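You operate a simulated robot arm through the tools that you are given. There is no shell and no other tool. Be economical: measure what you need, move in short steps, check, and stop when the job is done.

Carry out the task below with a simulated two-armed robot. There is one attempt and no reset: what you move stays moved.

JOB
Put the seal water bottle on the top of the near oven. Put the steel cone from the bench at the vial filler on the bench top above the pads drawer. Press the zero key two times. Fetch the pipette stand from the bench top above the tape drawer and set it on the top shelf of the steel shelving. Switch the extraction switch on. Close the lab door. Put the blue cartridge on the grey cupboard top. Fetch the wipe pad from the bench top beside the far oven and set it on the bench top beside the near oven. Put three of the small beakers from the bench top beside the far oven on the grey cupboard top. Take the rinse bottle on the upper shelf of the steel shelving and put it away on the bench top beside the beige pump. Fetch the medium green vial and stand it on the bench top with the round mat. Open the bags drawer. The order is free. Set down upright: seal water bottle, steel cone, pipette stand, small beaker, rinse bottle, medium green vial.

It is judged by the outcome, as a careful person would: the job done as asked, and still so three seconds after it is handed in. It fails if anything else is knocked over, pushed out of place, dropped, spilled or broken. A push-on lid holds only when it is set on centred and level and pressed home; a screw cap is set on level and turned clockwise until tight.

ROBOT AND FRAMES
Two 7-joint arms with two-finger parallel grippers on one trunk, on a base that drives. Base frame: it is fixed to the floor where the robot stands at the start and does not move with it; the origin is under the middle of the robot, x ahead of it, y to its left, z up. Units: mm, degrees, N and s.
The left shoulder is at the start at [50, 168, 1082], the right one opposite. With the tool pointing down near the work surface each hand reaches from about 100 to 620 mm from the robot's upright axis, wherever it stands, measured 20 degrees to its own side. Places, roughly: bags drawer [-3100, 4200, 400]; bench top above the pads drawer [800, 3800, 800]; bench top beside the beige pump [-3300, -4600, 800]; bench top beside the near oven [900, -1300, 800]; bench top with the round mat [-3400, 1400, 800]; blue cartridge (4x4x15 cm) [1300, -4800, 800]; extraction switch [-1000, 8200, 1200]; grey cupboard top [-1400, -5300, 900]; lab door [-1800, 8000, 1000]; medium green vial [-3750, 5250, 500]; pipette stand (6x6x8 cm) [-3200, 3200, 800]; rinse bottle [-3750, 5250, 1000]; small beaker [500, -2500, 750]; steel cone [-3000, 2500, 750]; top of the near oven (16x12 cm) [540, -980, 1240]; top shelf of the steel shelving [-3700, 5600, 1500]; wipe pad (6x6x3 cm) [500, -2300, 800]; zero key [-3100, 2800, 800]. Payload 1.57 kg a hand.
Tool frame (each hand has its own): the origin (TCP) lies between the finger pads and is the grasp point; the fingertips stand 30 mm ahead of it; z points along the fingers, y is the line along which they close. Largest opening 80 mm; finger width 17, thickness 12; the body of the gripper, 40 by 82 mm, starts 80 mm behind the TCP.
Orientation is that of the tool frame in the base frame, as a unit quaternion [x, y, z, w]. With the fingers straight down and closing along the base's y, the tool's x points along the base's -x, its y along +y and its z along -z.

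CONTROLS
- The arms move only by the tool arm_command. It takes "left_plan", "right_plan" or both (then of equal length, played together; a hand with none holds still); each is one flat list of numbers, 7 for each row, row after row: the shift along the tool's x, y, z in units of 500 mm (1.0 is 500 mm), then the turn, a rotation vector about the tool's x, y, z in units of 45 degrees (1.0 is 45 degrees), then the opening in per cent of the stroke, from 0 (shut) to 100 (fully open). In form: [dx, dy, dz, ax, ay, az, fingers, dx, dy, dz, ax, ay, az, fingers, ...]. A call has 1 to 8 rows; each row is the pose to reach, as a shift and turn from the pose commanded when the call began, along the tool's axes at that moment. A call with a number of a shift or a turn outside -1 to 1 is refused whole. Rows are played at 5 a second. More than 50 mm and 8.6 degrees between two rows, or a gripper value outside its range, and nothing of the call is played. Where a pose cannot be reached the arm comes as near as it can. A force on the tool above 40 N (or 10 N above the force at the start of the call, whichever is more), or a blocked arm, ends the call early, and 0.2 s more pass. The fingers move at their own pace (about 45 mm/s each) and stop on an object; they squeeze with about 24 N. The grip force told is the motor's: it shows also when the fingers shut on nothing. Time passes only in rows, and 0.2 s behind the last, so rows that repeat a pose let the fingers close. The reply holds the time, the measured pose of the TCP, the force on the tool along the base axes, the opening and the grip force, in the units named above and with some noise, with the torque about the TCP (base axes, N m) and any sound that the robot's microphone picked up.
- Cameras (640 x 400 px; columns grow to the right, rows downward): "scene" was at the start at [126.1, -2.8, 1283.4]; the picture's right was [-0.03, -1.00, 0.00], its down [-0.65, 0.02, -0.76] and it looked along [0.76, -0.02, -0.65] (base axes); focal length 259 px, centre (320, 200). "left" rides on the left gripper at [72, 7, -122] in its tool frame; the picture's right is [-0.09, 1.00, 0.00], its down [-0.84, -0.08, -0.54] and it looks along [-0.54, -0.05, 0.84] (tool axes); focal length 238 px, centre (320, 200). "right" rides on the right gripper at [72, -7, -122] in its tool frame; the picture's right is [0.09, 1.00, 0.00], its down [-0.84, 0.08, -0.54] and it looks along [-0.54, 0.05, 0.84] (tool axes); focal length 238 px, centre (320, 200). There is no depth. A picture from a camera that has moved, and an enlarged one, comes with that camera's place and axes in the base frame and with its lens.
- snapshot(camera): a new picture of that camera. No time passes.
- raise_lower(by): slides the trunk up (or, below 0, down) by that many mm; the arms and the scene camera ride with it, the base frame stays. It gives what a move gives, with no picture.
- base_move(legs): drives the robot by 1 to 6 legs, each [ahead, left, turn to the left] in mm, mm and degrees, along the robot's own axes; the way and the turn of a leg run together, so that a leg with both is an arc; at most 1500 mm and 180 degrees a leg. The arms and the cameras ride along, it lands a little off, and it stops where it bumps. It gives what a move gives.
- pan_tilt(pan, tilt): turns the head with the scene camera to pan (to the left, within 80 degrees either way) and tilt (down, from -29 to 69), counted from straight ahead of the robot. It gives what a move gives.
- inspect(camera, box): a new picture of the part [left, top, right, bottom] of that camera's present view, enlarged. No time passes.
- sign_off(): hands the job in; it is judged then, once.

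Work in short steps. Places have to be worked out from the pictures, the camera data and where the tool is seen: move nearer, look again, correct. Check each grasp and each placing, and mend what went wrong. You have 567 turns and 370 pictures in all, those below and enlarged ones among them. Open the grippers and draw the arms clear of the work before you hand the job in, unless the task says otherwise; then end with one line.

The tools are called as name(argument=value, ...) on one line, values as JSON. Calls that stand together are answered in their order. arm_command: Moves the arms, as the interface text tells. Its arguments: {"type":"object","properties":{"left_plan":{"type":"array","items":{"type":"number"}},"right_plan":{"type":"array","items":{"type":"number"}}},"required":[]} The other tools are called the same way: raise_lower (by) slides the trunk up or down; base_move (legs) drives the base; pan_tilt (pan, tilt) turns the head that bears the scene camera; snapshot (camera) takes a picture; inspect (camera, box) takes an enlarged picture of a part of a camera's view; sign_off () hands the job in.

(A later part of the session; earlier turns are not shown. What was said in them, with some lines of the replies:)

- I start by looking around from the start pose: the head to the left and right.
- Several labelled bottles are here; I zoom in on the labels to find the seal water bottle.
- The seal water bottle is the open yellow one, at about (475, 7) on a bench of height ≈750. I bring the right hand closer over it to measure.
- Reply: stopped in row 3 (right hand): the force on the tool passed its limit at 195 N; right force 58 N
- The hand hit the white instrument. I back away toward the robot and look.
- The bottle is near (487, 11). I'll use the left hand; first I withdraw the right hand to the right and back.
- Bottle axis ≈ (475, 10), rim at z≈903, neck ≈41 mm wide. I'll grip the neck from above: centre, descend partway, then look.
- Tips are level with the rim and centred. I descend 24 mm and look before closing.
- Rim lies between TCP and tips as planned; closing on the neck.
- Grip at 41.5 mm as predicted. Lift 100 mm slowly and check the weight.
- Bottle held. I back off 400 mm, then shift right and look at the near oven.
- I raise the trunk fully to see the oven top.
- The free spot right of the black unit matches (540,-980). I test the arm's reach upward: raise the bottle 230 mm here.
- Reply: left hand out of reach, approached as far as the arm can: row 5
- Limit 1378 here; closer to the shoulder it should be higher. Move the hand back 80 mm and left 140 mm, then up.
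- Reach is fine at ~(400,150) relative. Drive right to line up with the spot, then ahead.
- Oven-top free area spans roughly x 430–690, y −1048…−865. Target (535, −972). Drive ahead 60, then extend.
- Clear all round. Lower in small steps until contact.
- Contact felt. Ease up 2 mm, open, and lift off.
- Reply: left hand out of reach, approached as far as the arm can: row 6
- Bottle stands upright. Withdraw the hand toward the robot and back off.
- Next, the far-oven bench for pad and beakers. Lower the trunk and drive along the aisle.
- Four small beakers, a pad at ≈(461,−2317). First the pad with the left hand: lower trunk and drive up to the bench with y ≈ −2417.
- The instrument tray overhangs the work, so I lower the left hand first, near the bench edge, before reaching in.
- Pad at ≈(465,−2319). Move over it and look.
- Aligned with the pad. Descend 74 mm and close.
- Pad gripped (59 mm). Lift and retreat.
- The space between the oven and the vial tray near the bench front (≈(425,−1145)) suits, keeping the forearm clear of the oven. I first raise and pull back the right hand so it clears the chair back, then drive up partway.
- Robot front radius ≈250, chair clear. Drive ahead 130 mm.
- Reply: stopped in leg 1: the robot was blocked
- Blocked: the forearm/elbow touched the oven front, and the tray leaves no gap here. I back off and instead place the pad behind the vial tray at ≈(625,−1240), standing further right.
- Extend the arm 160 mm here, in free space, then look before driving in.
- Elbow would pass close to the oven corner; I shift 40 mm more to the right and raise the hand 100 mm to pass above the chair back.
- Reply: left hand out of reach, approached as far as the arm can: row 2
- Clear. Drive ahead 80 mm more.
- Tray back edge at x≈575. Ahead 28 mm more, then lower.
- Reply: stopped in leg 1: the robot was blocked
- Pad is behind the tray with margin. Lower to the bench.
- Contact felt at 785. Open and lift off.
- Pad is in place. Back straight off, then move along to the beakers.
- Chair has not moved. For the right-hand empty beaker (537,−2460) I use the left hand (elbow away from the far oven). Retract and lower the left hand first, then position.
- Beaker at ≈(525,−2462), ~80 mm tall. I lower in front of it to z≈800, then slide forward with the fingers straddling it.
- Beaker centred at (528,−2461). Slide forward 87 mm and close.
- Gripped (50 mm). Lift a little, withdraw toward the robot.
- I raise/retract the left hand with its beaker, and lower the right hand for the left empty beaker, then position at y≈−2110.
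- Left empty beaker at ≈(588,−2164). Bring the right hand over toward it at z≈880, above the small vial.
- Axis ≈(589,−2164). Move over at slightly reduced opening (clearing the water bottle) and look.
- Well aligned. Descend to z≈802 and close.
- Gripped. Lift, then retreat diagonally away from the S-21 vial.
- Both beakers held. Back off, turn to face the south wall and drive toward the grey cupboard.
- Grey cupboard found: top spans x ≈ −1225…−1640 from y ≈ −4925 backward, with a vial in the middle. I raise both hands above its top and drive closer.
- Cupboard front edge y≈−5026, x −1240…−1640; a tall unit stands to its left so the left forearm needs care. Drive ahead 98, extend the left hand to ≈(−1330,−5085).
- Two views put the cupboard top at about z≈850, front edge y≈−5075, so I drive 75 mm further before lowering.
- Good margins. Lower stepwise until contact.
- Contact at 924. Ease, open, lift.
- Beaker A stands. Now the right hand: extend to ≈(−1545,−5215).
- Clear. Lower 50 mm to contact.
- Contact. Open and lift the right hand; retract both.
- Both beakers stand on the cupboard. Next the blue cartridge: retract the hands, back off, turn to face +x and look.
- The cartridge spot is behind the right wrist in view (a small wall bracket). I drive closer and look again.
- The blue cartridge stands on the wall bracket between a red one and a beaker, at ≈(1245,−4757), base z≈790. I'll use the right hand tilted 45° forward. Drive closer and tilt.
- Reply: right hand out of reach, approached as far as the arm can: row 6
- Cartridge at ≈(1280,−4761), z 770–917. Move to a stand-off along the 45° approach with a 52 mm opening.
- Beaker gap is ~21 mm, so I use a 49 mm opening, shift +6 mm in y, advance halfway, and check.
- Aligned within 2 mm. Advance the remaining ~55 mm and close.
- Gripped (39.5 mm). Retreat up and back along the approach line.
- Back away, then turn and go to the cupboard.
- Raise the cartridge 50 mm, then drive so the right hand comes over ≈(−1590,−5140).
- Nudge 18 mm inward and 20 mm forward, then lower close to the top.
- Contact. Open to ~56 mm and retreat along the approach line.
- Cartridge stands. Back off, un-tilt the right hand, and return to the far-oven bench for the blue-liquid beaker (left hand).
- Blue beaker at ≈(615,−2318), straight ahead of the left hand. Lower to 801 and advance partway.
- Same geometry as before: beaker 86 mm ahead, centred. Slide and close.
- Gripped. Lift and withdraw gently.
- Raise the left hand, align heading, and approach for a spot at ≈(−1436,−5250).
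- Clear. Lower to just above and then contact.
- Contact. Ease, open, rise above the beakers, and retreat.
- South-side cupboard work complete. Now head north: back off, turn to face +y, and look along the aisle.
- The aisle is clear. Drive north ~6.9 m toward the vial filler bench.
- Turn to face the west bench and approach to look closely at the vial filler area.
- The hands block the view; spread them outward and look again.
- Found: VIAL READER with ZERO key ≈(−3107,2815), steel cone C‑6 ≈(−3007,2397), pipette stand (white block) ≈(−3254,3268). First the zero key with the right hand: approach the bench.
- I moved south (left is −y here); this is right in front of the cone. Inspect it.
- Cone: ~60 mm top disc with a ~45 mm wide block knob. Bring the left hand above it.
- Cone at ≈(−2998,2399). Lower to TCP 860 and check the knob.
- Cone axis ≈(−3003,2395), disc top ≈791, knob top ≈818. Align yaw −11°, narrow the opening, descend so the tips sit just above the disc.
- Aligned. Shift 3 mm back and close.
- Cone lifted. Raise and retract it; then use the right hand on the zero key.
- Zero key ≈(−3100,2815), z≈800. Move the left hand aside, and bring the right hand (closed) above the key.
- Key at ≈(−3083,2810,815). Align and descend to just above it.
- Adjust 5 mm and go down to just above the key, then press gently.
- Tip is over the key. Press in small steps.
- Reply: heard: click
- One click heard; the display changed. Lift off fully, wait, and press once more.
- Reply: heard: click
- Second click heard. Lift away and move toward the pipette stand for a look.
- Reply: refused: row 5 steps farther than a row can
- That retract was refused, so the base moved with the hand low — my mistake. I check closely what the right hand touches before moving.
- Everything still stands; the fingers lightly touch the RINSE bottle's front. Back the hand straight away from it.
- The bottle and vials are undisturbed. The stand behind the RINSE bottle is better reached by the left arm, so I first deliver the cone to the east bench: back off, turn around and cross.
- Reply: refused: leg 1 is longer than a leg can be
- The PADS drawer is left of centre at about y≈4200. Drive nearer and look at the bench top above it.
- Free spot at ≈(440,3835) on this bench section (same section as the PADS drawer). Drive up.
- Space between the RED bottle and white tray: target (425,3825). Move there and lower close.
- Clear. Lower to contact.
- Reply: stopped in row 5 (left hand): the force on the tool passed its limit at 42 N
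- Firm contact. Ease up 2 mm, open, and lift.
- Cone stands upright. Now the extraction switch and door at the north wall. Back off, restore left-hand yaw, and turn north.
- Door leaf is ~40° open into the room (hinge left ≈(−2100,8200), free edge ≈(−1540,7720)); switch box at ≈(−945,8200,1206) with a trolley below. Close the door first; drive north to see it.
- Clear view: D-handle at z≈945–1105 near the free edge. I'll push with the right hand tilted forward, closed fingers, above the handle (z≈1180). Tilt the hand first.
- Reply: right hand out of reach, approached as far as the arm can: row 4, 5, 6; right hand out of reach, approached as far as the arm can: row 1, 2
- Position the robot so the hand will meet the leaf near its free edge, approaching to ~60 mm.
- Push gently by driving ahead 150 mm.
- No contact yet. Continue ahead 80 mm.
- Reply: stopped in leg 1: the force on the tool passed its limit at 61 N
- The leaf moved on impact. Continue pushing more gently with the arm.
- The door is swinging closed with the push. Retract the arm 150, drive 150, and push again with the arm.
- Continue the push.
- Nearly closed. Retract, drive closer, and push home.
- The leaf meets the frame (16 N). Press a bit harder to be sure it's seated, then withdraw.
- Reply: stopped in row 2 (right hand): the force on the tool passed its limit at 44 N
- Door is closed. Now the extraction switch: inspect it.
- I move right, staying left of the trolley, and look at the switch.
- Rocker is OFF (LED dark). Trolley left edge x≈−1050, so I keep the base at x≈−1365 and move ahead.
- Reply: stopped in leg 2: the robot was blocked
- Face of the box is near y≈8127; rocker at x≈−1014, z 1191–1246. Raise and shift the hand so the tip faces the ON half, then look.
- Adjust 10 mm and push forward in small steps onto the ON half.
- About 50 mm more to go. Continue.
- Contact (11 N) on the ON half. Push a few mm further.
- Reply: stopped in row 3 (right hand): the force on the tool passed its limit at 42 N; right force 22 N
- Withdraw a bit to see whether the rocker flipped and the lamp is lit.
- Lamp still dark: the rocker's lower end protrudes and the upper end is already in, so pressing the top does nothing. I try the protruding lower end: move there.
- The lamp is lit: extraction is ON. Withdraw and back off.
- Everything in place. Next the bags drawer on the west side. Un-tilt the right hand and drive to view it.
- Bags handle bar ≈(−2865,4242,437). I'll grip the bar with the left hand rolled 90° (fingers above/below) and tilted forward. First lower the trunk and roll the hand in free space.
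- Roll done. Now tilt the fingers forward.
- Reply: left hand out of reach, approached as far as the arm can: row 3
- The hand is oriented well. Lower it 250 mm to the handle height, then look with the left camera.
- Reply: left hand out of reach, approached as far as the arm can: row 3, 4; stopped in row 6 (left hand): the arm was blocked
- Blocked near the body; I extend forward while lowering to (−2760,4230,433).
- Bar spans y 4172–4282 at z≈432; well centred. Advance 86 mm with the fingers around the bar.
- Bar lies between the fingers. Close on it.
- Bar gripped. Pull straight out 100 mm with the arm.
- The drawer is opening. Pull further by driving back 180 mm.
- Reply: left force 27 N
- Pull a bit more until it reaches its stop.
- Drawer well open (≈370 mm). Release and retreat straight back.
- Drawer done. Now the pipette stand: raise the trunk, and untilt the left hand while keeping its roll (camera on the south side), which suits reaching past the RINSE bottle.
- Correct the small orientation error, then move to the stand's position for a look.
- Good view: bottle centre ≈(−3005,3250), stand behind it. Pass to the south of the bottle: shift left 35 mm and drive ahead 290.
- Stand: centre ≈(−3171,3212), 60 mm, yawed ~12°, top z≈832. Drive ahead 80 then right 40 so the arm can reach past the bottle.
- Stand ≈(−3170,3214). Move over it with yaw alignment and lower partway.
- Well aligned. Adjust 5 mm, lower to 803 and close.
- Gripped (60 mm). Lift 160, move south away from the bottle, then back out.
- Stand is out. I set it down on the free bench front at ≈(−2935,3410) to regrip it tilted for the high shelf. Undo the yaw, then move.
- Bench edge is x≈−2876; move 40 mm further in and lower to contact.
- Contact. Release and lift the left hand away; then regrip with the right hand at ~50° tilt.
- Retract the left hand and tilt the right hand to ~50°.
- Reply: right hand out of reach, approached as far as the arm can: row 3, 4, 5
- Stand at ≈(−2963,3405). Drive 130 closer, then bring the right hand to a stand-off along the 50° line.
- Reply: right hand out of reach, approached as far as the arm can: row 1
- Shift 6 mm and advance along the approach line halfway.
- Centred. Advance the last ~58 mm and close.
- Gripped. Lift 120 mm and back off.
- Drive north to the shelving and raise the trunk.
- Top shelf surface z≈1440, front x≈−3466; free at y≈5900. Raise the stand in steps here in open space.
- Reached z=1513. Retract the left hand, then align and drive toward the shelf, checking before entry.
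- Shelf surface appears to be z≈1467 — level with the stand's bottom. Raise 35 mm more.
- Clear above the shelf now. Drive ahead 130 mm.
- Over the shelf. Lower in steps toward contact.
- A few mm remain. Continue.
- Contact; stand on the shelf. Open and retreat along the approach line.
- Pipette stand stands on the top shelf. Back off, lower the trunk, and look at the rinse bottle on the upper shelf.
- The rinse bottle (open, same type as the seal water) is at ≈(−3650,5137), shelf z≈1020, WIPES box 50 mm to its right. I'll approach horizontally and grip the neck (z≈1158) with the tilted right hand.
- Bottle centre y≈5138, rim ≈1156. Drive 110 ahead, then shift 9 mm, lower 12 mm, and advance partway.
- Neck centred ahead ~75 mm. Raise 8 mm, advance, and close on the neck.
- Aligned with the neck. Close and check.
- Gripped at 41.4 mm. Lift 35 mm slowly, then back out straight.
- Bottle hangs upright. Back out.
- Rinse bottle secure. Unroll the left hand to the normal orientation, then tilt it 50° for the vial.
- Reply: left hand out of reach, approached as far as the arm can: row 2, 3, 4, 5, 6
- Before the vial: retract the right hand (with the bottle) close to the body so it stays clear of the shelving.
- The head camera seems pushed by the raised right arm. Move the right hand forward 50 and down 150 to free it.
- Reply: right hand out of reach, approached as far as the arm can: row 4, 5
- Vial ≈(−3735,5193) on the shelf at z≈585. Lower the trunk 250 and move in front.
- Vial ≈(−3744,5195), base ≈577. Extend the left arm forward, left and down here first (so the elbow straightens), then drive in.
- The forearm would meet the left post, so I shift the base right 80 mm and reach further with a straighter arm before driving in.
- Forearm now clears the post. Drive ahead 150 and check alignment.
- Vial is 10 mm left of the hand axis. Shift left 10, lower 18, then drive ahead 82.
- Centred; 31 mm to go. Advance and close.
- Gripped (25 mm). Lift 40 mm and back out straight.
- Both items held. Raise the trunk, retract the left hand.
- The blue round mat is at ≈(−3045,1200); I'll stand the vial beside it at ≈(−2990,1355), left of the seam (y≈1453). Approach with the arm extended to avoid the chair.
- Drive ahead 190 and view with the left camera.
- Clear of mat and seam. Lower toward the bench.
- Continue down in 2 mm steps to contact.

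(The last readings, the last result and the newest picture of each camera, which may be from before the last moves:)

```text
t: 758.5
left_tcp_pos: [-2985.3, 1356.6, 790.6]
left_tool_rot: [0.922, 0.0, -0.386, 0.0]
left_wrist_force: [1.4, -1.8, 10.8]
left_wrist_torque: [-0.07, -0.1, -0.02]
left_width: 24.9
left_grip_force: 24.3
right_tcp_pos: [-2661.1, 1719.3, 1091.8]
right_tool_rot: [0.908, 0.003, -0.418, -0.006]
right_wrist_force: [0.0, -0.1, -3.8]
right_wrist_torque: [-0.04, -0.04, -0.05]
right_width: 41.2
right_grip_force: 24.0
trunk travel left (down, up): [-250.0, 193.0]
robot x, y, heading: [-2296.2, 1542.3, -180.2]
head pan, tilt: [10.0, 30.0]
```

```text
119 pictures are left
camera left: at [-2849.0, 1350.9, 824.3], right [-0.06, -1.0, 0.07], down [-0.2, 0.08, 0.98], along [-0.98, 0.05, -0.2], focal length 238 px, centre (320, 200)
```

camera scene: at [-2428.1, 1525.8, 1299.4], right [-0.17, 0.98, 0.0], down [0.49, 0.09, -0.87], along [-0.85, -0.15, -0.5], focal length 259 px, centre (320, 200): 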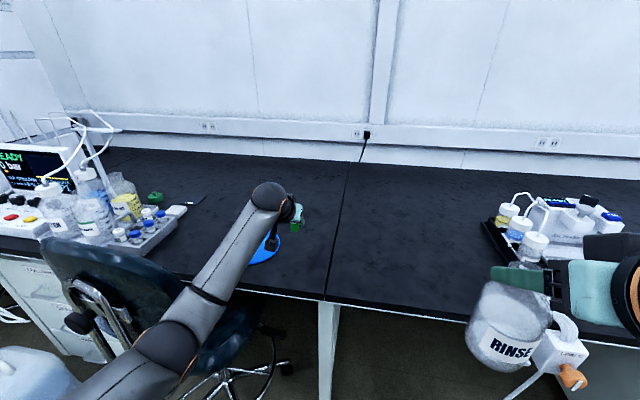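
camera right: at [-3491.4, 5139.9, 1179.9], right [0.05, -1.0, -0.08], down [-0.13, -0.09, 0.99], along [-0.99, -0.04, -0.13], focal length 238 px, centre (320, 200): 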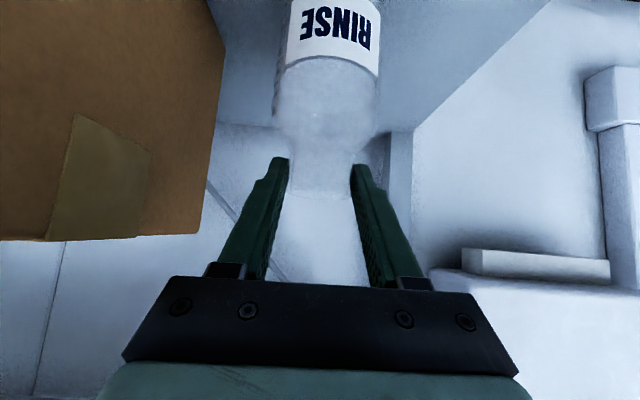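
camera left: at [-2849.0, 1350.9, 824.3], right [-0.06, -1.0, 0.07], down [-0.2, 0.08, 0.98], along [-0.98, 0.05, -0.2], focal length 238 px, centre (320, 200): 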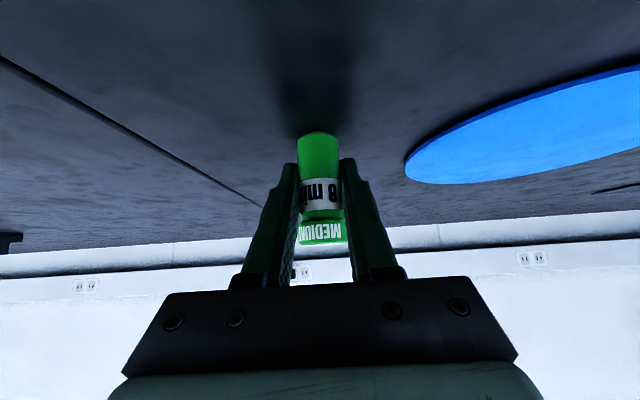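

Contact. Ease, open, and retreat along the finger direction.

arm_command(left_plan=[-0.003, 0, -0.003, 0, 0, 0, 15, -0.003, 0, -0.003, 0, 0, 0, 50, -0.003, 0, -0.003, 0, 0, 0, 70, -0.003, 0, -0.003, 0, 0, 0, 70, 0, 0, -0.05, 0, 0, 0, 70, 0, 0, -0.12, 0, 0, 0, 70, 0, 0, -0.19, 0, 0, 0, 70])

snapshot(camera="left")

snapshot(camera="scene")

```text
t: 760.1
left_tcp_pos: [-2917.5, 1356.5, 854.5]
left_tool_rot: [0.924, 0.001, -0.383, 0.0]
left_wrist_force: [-0.2, 0.1, 0.2]
left_wrist_torque: [-0.01, 0.03, 0.0]
left_width: 56.0
left_grip_force: 0.1
right_tcp_pos: [-2661.4, 1718.6, 1090.2]
right_tool_rot: [0.908, 0.001, -0.418, -0.007]
right_wrist_force: [-0.4, 0.1, -3.9]
right_wrist_torque: [0.0, -0.04, -0.01]
right_width: 41.1
right_grip_force: 24.1
trunk travel left (down, up): [-250.0, 193.0]
robot x, y, heading: [-2299.5, 1541.8, -180.2]
head pan, tilt: [10.0, 30.0]
```

```text
118 pictures are left
camera left: at [-2780.6, 1350.9, 889.2], right [-0.06, -1.0, 0.06], down [-0.21, 0.08, 0.98], along [-0.98, 0.05, -0.21], focal length 238 px, centre (320, 200)
```

left: 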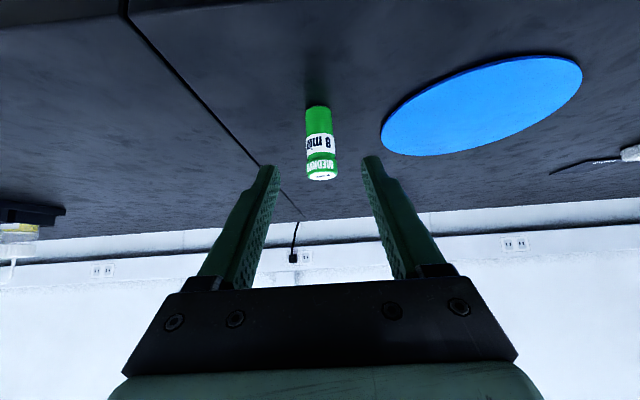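

```text
117 pictures are left
camera scene: at [-2427.4, 1525.8, 1299.5], right [-0.17, 0.98, 0.0], down [0.49, 0.09, -0.87], along [-0.85, -0.15, -0.5], focal length 259 px, centre (320, 200)
```

scene: 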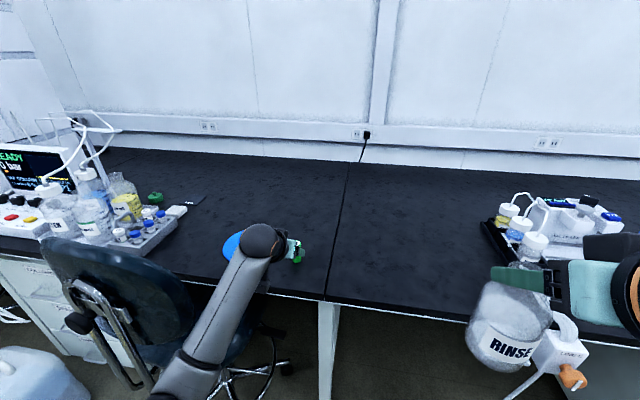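

Vial stands upright. Back away, retract the left hand, and drive south with the rinse bottle.

base_move(legs=[[-600, 0, 0]])

arm_command(left_plan=[0.06, 0, -0.06, 0, 0, 0, 70, 0.12, 0, -0.12, 0, 0, 0, 70, 0.18, 0, -0.18, 0, 0, 0, 70, 0.24, 0, -0.24, 0, 0, 0, 70, 0.3, 0, -0.3, 0, 0, 0, 70])

base_move(legs=[[0, 1450, 0], [0, 1450, 0], [0, 1450, 0], [0, 1450, 0]])

pan_tilt(pan=10, tilt=20)

snapshot(camera="scene")

```text
t: 763.4
left_tcp_pos: [-2333.8, 1357.0, 853.2]
left_tool_rot: [0.924, 0.0, -0.383, 0.0]
left_wrist_force: [-0.5, 0.0, -0.4]
left_wrist_torque: [0.0, 0.0, 0.04]
left_width: 56.1
left_grip_force: 0.1
right_tcp_pos: [-2077.6, 1718.8, 1091.5]
right_tool_rot: [0.908, 0.002, -0.418, -0.007]
right_wrist_force: [-0.1, 0.0, -3.5]
right_wrist_torque: [0.0, -0.03, 0.02]
right_width: 41.6
right_grip_force: 24.0
trunk travel left (down, up): [-250.0, 193.0]
robot x, y, heading: [-1715.1, 1543.1, 179.6]
head pan, tilt: [10.0, 30.0]
```

```text
t: 764.6
left_tcp_pos: [-2119.1, 1354.3, 854.9]
left_tool_rot: [0.924, 0.001, -0.382, 0.001]
left_wrist_force: [-0.4, -0.5, 0.1]
left_wrist_torque: [0.0, 0.01, -0.02]
left_width: 55.7
left_grip_force: 0.1
right_tcp_pos: [-2076.6, 1719.2, 1091.9]
right_tool_rot: [0.909, 0.0, -0.418, -0.008]
right_wrist_force: [0.8, 0.5, -3.6]
right_wrist_torque: [0.03, -0.05, 0.01]
right_width: 41.3
right_grip_force: 24.2
trunk travel left (down, up): [-250.0, 193.0]
robot x, y, heading: [-1715.9, 1542.9, 179.9]
head pan, tilt: [10.0, 30.0]
```

```text
t: 815.1
left_tcp_pos: [-2174.0, -4465.8, 853.6]
left_tool_rot: [0.924, 0.004, -0.383, 0.002]
left_wrist_force: [-0.3, -0.4, -0.2]
left_wrist_torque: [0.02, 0.02, -0.01]
left_width: 56.1
left_grip_force: 0.1
right_tcp_pos: [-2135.8, -4101.7, 1090.0]
right_tool_rot: [0.908, 0.005, -0.418, -0.006]
right_wrist_force: [0.1, 0.1, -3.6]
right_wrist_torque: [0.01, -0.05, 0.01]
right_width: 40.9
right_grip_force: 23.8
trunk travel left (down, up): [-250.0, 193.0]
robot x, y, heading: [-1774.0, -4274.4, -179.4]
head pan, tilt: [10.0, 30.0]
```

```text
t: 815.8
left_tcp_pos: [-2175.4, -4467.3, 852.5]
left_tool_rot: [0.924, 0.004, -0.382, 0.001]
left_wrist_force: [0.9, 0.4, -0.4]
left_wrist_torque: [0.02, 0.03, 0.04]
left_width: 55.9
left_grip_force: 0.1
right_tcp_pos: [-2136.8, -4100.9, 1090.6]
right_tool_rot: [0.908, 0.004, -0.418, -0.006]
right_wrist_force: [0.2, 0.5, -3.3]
right_wrist_torque: [-0.01, -0.03, 0.02]
right_width: 40.9
right_grip_force: 23.8
trunk travel left (down, up): [-250.0, 193.0]
robot x, y, heading: [-1768.3, -4275.9, -179.3]
head pan, tilt: [10.0, 20.0]
```

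```text
116 pictures are left
camera scene: at [-1903.7, -4292.9, 1315.5], right [-0.18, 0.98, 0.0], down [0.34, 0.06, -0.94], along [-0.92, -0.17, -0.34], focal length 259 px, centre (320, 200)
```

scene: 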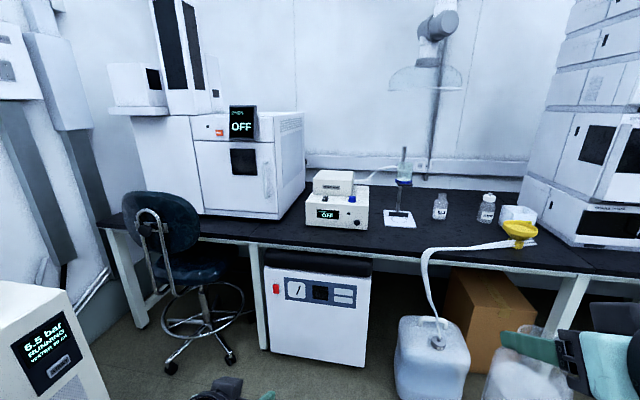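

inspect(camera="scene", box=[290, 140, 560, 280])

```text
2.37 times, centred on (425, 210) of scene
camera zoom: at [-1903.7, -4292.9, 1315.5], right [-0.18, 0.98, 0.0], down [0.34, 0.06, -0.94], along [-0.92, -0.17, -0.34], focal length 613 px, centre (71, 176)
```

zoom: 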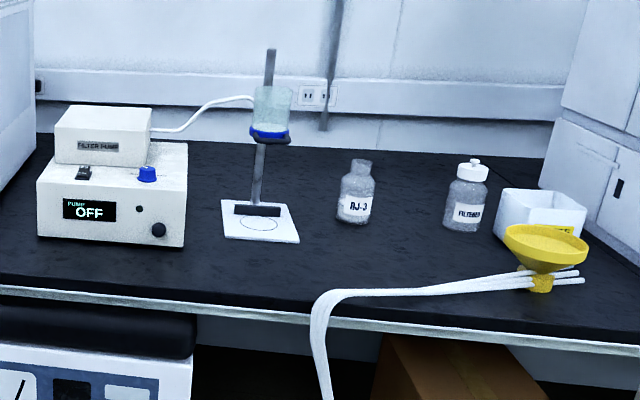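

The beige filter pump is at ≈(−3180,−4440); free bench to its right-front at ≈(−2985,−4200). Approach.

base_move(legs=[[0, 95, -0.6], [560, 0, 0]])

pan_tilt(pan=-10, tilt=35)

snapshot(camera="scene")

```text
t: 820.1
left_tcp_pos: [-2731.0, -4549.3, 853.2]
left_tool_rot: [0.924, -0.006, -0.382, -0.002]
left_wrist_force: [0.3, 0.2, -0.2]
left_wrist_torque: [-0.01, 0.0, -0.01]
left_width: 55.7
left_grip_force: 0.1
right_tcp_pos: [-2686.0, -4185.4, 1090.3]
right_tool_rot: [0.908, -0.005, -0.418, -0.011]
right_wrist_force: [-0.1, -0.2, -3.6]
right_wrist_torque: [0.0, -0.06, -0.01]
right_width: 40.7
right_grip_force: 24.2
trunk travel left (down, up): [-250.0, 193.0]
robot x, y, heading: [-2325.8, -4361.0, 179.3]
head pan, tilt: [10.0, 20.0]
```

```text
t: 820.9
left_tcp_pos: [-2732.0, -4549.4, 854.2]
left_tool_rot: [0.924, -0.005, -0.383, -0.003]
left_wrist_force: [0.0, 0.0, -0.4]
left_wrist_torque: [0.04, 0.0, 0.04]
left_width: 55.9
left_grip_force: 0.1
right_tcp_pos: [-2684.3, -4185.3, 1089.7]
right_tool_rot: [0.908, -0.004, -0.418, -0.01]
right_wrist_force: [0.1, 0.4, -4.1]
right_wrist_torque: [0.0, -0.07, -0.02]
right_width: 41.2
right_grip_force: 23.7
trunk travel left (down, up): [-250.0, 193.0]
robot x, y, heading: [-2325.3, -4367.9, 179.4]
head pan, tilt: [-10.0, 35.0]
```

```text
114 pictures are left
camera scene: at [-2451.4, -4350.2, 1291.8], right [0.19, 0.98, 0.0], down [0.56, -0.11, -0.82], along [-0.81, 0.15, -0.57], focal length 259 px, centre (320, 200)
```

scene: 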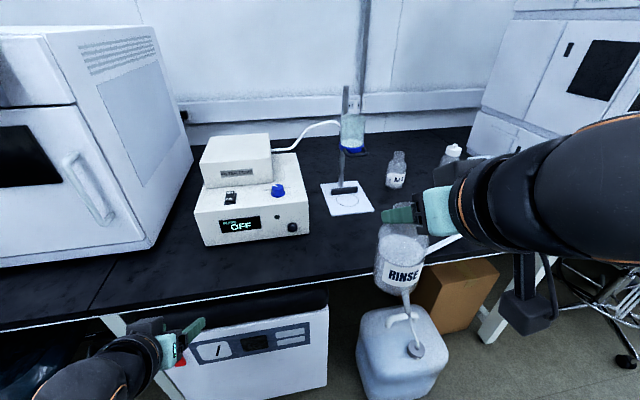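

Drive 100 ahead, then extend the right hand to the spot above the bench.

base_move(legs=[[100, 0, 0.4]])

arm_command(right_plan=[-0.052, 0.008, 0.061, 0, 0, 0, 30, -0.104, 0.016, 0.122, 0, 0, 0, 30, -0.155, 0.024, 0.183, 0, 0, 0, 30, -0.207, 0.032, 0.244, 0, 0, 0, 30, -0.25, 0.036, 0.3, 0, 0, 0, 30])

snapshot(camera="scene")

snapshot(camera="right")

```text
t: 822.1
left_tcp_pos: [-2830.9, -4551.5, 853.1]
left_tool_rot: [0.924, -0.004, -0.383, -0.002]
left_wrist_force: [-0.8, -0.1, -1.2]
left_wrist_torque: [0.0, -0.01, -0.01]
left_width: 55.9
left_grip_force: 0.0
right_tcp_pos: [-2787.4, -4185.6, 1089.7]
right_tool_rot: [0.909, -0.001, -0.417, -0.009]
right_wrist_force: [0.3, 0.5, -3.2]
right_wrist_torque: [-0.01, -0.03, 0.0]
right_width: 40.9
right_grip_force: 24.3
trunk travel left (down, up): [-250.0, 193.0]
robot x, y, heading: [-2427.0, -4361.3, 179.4]
head pan, tilt: [-10.0, 35.0]
```

```text
t: 823.3
left_tcp_pos: [-2830.8, -4550.4, 853.4]
left_tool_rot: [0.924, -0.003, -0.383, -0.001]
left_wrist_force: [0.7, 0.2, -0.8]
left_wrist_torque: [-0.03, -0.01, 0.05]
left_width: 55.9
left_grip_force: 0.0
right_tcp_pos: [-2984.8, -4203.4, 1082.1]
right_tool_rot: [0.909, -0.001, -0.417, -0.009]
right_wrist_force: [-0.4, 0.1, -3.3]
right_wrist_torque: [-0.01, -0.05, 0.0]
right_width: 40.9
right_grip_force: 23.8
trunk travel left (down, up): [-250.0, 193.0]
robot x, y, heading: [-2424.0, -4367.3, 179.5]
head pan, tilt: [-10.0, 35.0]
```

```text
113 pictures are left
camera scene: at [-2552.5, -4350.0, 1291.7], right [0.18, 0.98, 0.0], down [0.56, -0.1, -0.82], along [-0.81, 0.15, -0.57], focal length 259 px, centre (320, 200)
```

scene: 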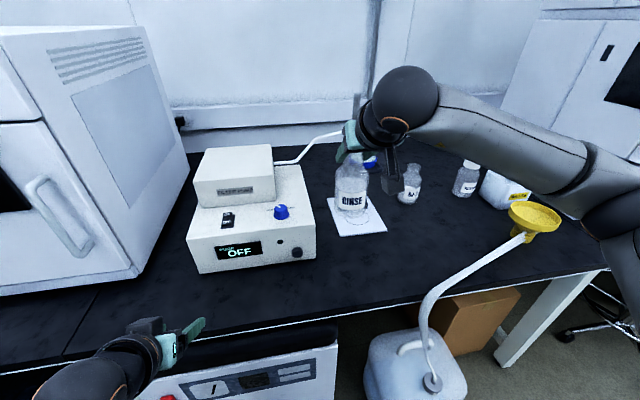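

```text
112 pictures are left
camera right: at [-2846.2, -4199.6, 1108.0], right [0.05, -1.0, -0.09], down [-0.13, -0.09, 0.99], along [-0.99, -0.04, -0.14], focal length 238 px, centre (320, 200)
```

right: 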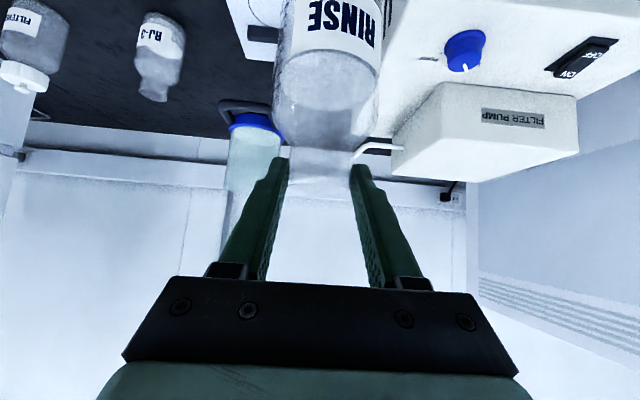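

Spot is clear (pump to the left, ring stand well behind). Lower 170 mm.

arm_command(right_plan=[0.065, 0, 0.055, 0, 0, 0, 30, 0.13, 0, 0.11, 0, 0, 0, 30, 0.19, 0, 0.161, 0, 0, 0, 30, 0.24, 0, 0.203, 0, 0, 0, 30, 0.265, 0, 0.225, 0, 0, 0, 30])

inspect(camera="scene", box=[280, 140, 460, 300])

```text
t: 824.5
left_tcp_pos: [-2831.5, -4551.8, 853.1]
left_tool_rot: [0.924, -0.004, -0.383, -0.002]
left_wrist_force: [-0.2, -0.1, 0.4]
left_wrist_torque: [0.02, -0.02, -0.04]
left_width: 55.9
left_grip_force: 0.2
right_tcp_pos: [-2978.2, -4199.1, 911.5]
right_tool_rot: [0.909, -0.002, -0.417, -0.009]
right_wrist_force: [0.1, -0.4, -3.6]
right_wrist_torque: [-0.02, -0.04, 0.0]
right_width: 41.0
right_grip_force: 24.3
trunk travel left (down, up): [-250.0, 193.0]
robot x, y, heading: [-2427.9, -4362.3, 179.5]
head pan, tilt: [-10.0, 35.0]
```

```text
2.50 times, centred on (370, 220) of scene
camera zoom: at [-2552.3, -4349.9, 1291.7], right [0.18, 0.98, 0.0], down [0.56, -0.1, -0.82], along [-0.81, 0.15, -0.57], focal length 646 px, centre (195, 150)
```

zoom: 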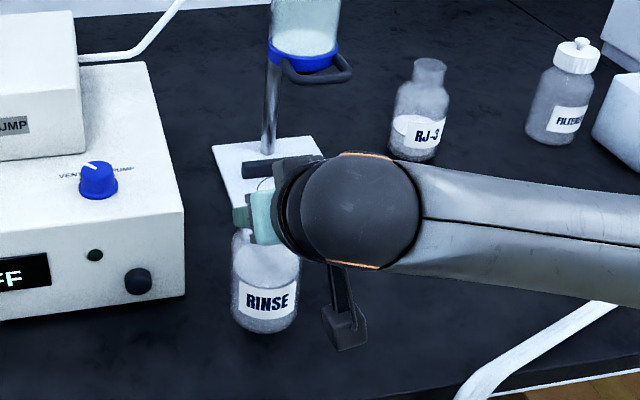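

arm_command(right_plan=[0.0153, 0, 0.0129, 0, 0, 0, 30, 0.0229, 0, 0.0194, 0, 0, 0, 30, 0.0275, 0, 0.0233, 0, 0, 0, 30, 0.032, 0, 0.0272, 0, 0, 0, 30])

```text
t: 825.5
left_tcp_pos: [-2829.3, -4550.5, 853.8]
left_tool_rot: [0.923, -0.003, -0.384, -0.002]
left_wrist_force: [0.6, 0.2, -0.4]
left_wrist_torque: [0.03, 0.02, 0.01]
left_width: 56.1
left_grip_force: 0.1
right_tcp_pos: [-2979.7, -4199.3, 894.3]
right_tool_rot: [0.907, -0.003, -0.42, -0.009]
right_wrist_force: [3.5, 1.1, 7.5]
right_wrist_torque: [-0.27, -0.31, 0.1]
right_width: 40.7
right_grip_force: 23.9
trunk travel left (down, up): [-250.0, 193.0]
robot x, y, heading: [-2428.3, -4367.1, 179.8]
head pan, tilt: [-10.0, 35.0]
```

Contact. Ease up, open, and retreat back along the finger line.

arm_command(right_plan=[-0.004, 0, -0.0035, 0, 0, 0, 30, -0.004, 0, -0.0035, 0, 0, 0, 60, -0.004, 0, -0.0035, 0, 0, 0, 80, -0.004, 0, -0.0035, 0, 0, 0, 80])

inspect(camera="scene", box=[280, 140, 460, 300])

```text
t: 826.5
left_tcp_pos: [-2831.0, -4550.0, 853.0]
left_tool_rot: [0.924, -0.003, -0.383, -0.001]
left_wrist_force: [-0.7, -0.5, 0.4]
left_wrist_torque: [0.0, -0.02, 0.01]
left_width: 56.1
left_grip_force: 0.0
right_tcp_pos: [-2981.1, -4197.4, 894.2]
right_tool_rot: [0.908, -0.001, -0.418, -0.009]
right_wrist_force: [-0.5, 0.0, 0.7]
right_wrist_torque: [-0.04, -0.01, 0.01]
right_width: 64.1
right_grip_force: 0.0
trunk travel left (down, up): [-250.0, 193.0]
robot x, y, heading: [-2429.3, -4363.6, 179.8]
head pan, tilt: [-10.0, 35.0]
```

```text
2.50 times, centred on (370, 220) of scene
camera zoom: at [-2551.9, -4350.0, 1291.8], right [0.18, 0.98, 0.0], down [0.56, -0.1, -0.82], along [-0.81, 0.15, -0.57], focal length 646 px, centre (195, 150)
```

zoom: 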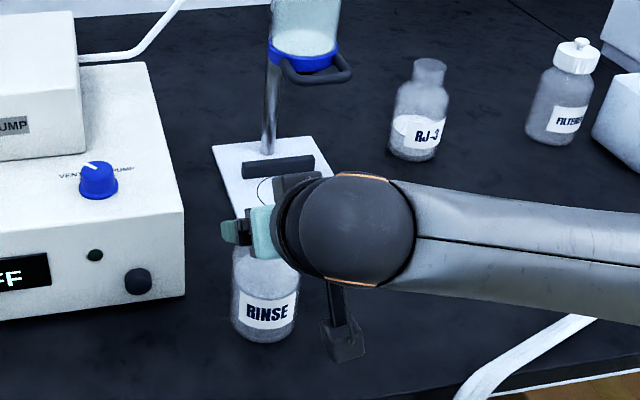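

arm_command(right_plan=[0, 0, -0.05, 0, 0, 0, 80, 0, 0, -0.12, 0, 0, 0, 80, 0, 0, -0.2, 0, 0, 0, 80, 0, 0, -0.28, 0, 0, 0, 80, 0, 0, -0.36, 0, 0, 0, 80])

snapshot(camera="scene")

```text
t: 827.7
left_tcp_pos: [-2830.8, -4550.4, 853.3]
left_tool_rot: [0.923, -0.004, -0.384, -0.003]
left_wrist_force: [-0.5, 0.0, 0.7]
left_wrist_torque: [-0.03, 0.01, -0.01]
left_width: 56.0
left_grip_force: 0.0
right_tcp_pos: [-2844.3, -4202.6, 1010.0]
right_tool_rot: [0.908, -0.002, -0.418, -0.009]
right_wrist_force: [0.2, -0.1, 0.4]
right_wrist_torque: [-0.02, -0.01, -0.01]
right_width: 63.9
right_grip_force: 0.0
trunk travel left (down, up): [-250.0, 193.0]
robot x, y, heading: [-2426.2, -4368.6, 179.7]
head pan, tilt: [-10.0, 35.0]
```

```text
109 pictures are left
camera scene: at [-2551.8, -4350.1, 1291.8], right [0.18, 0.98, 0.0], down [0.56, -0.1, -0.82], along [-0.81, 0.15, -0.57], focal length 259 px, centre (320, 200)
```

scene: 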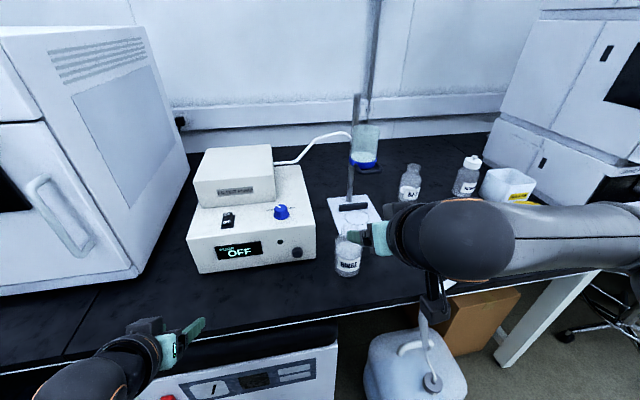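

The rinse bottle stands beside the pump. Back off so the arms are clear, then a final look.

base_move(legs=[[-500, 0, 0]])

snapshot(camera="scene")

```text
t: 830.6
left_tcp_pos: [-2340.0, -4553.7, 853.6]
left_tool_rot: [0.924, -0.002, -0.383, -0.001]
left_wrist_force: [0.6, -0.3, 0.5]
left_wrist_torque: [0.02, 0.0, -0.02]
left_width: 55.8
left_grip_force: 0.0
right_tcp_pos: [-2354.2, -4206.5, 1008.4]
right_tool_rot: [0.908, -0.002, -0.418, -0.009]
right_wrist_force: [-0.3, -1.4, -0.3]
right_wrist_torque: [0.02, 0.03, 0.0]
right_width: 63.9
right_grip_force: 0.1
trunk travel left (down, up): [-250.0, 193.0]
robot x, y, heading: [-1933.3, -4372.6, 179.7]
head pan, tilt: [-10.0, 35.0]
```

```text
108 pictures are left
camera scene: at [-2060.8, -4353.0, 1291.8], right [0.18, 0.98, 0.0], down [0.56, -0.1, -0.82], along [-0.81, 0.15, -0.57], focal length 259 px, centre (320, 200)
```

scene: 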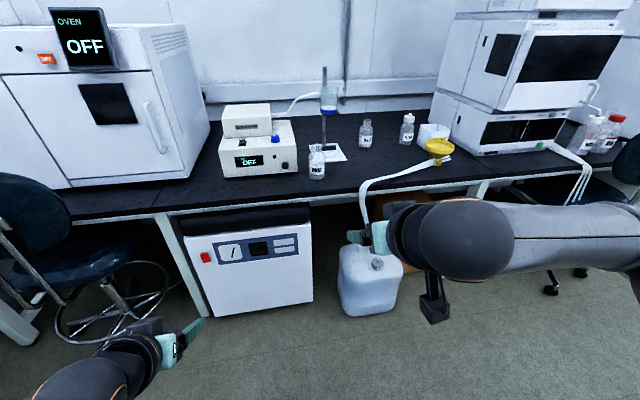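

Everything on the list is placed and both hands are empty and clear. Handing in.

sign_off()

```text
The job is handed in.
```

I finished all twelve items and handed the job in, with both grippers open and the arms clear. Two risky moments to know about: the instrument tray near the start was bumped once (195 N), and at the vial reader the right hand was dragged low across the bench and touched a RINSE bottle. I saw nothing displaced or tipped either time.
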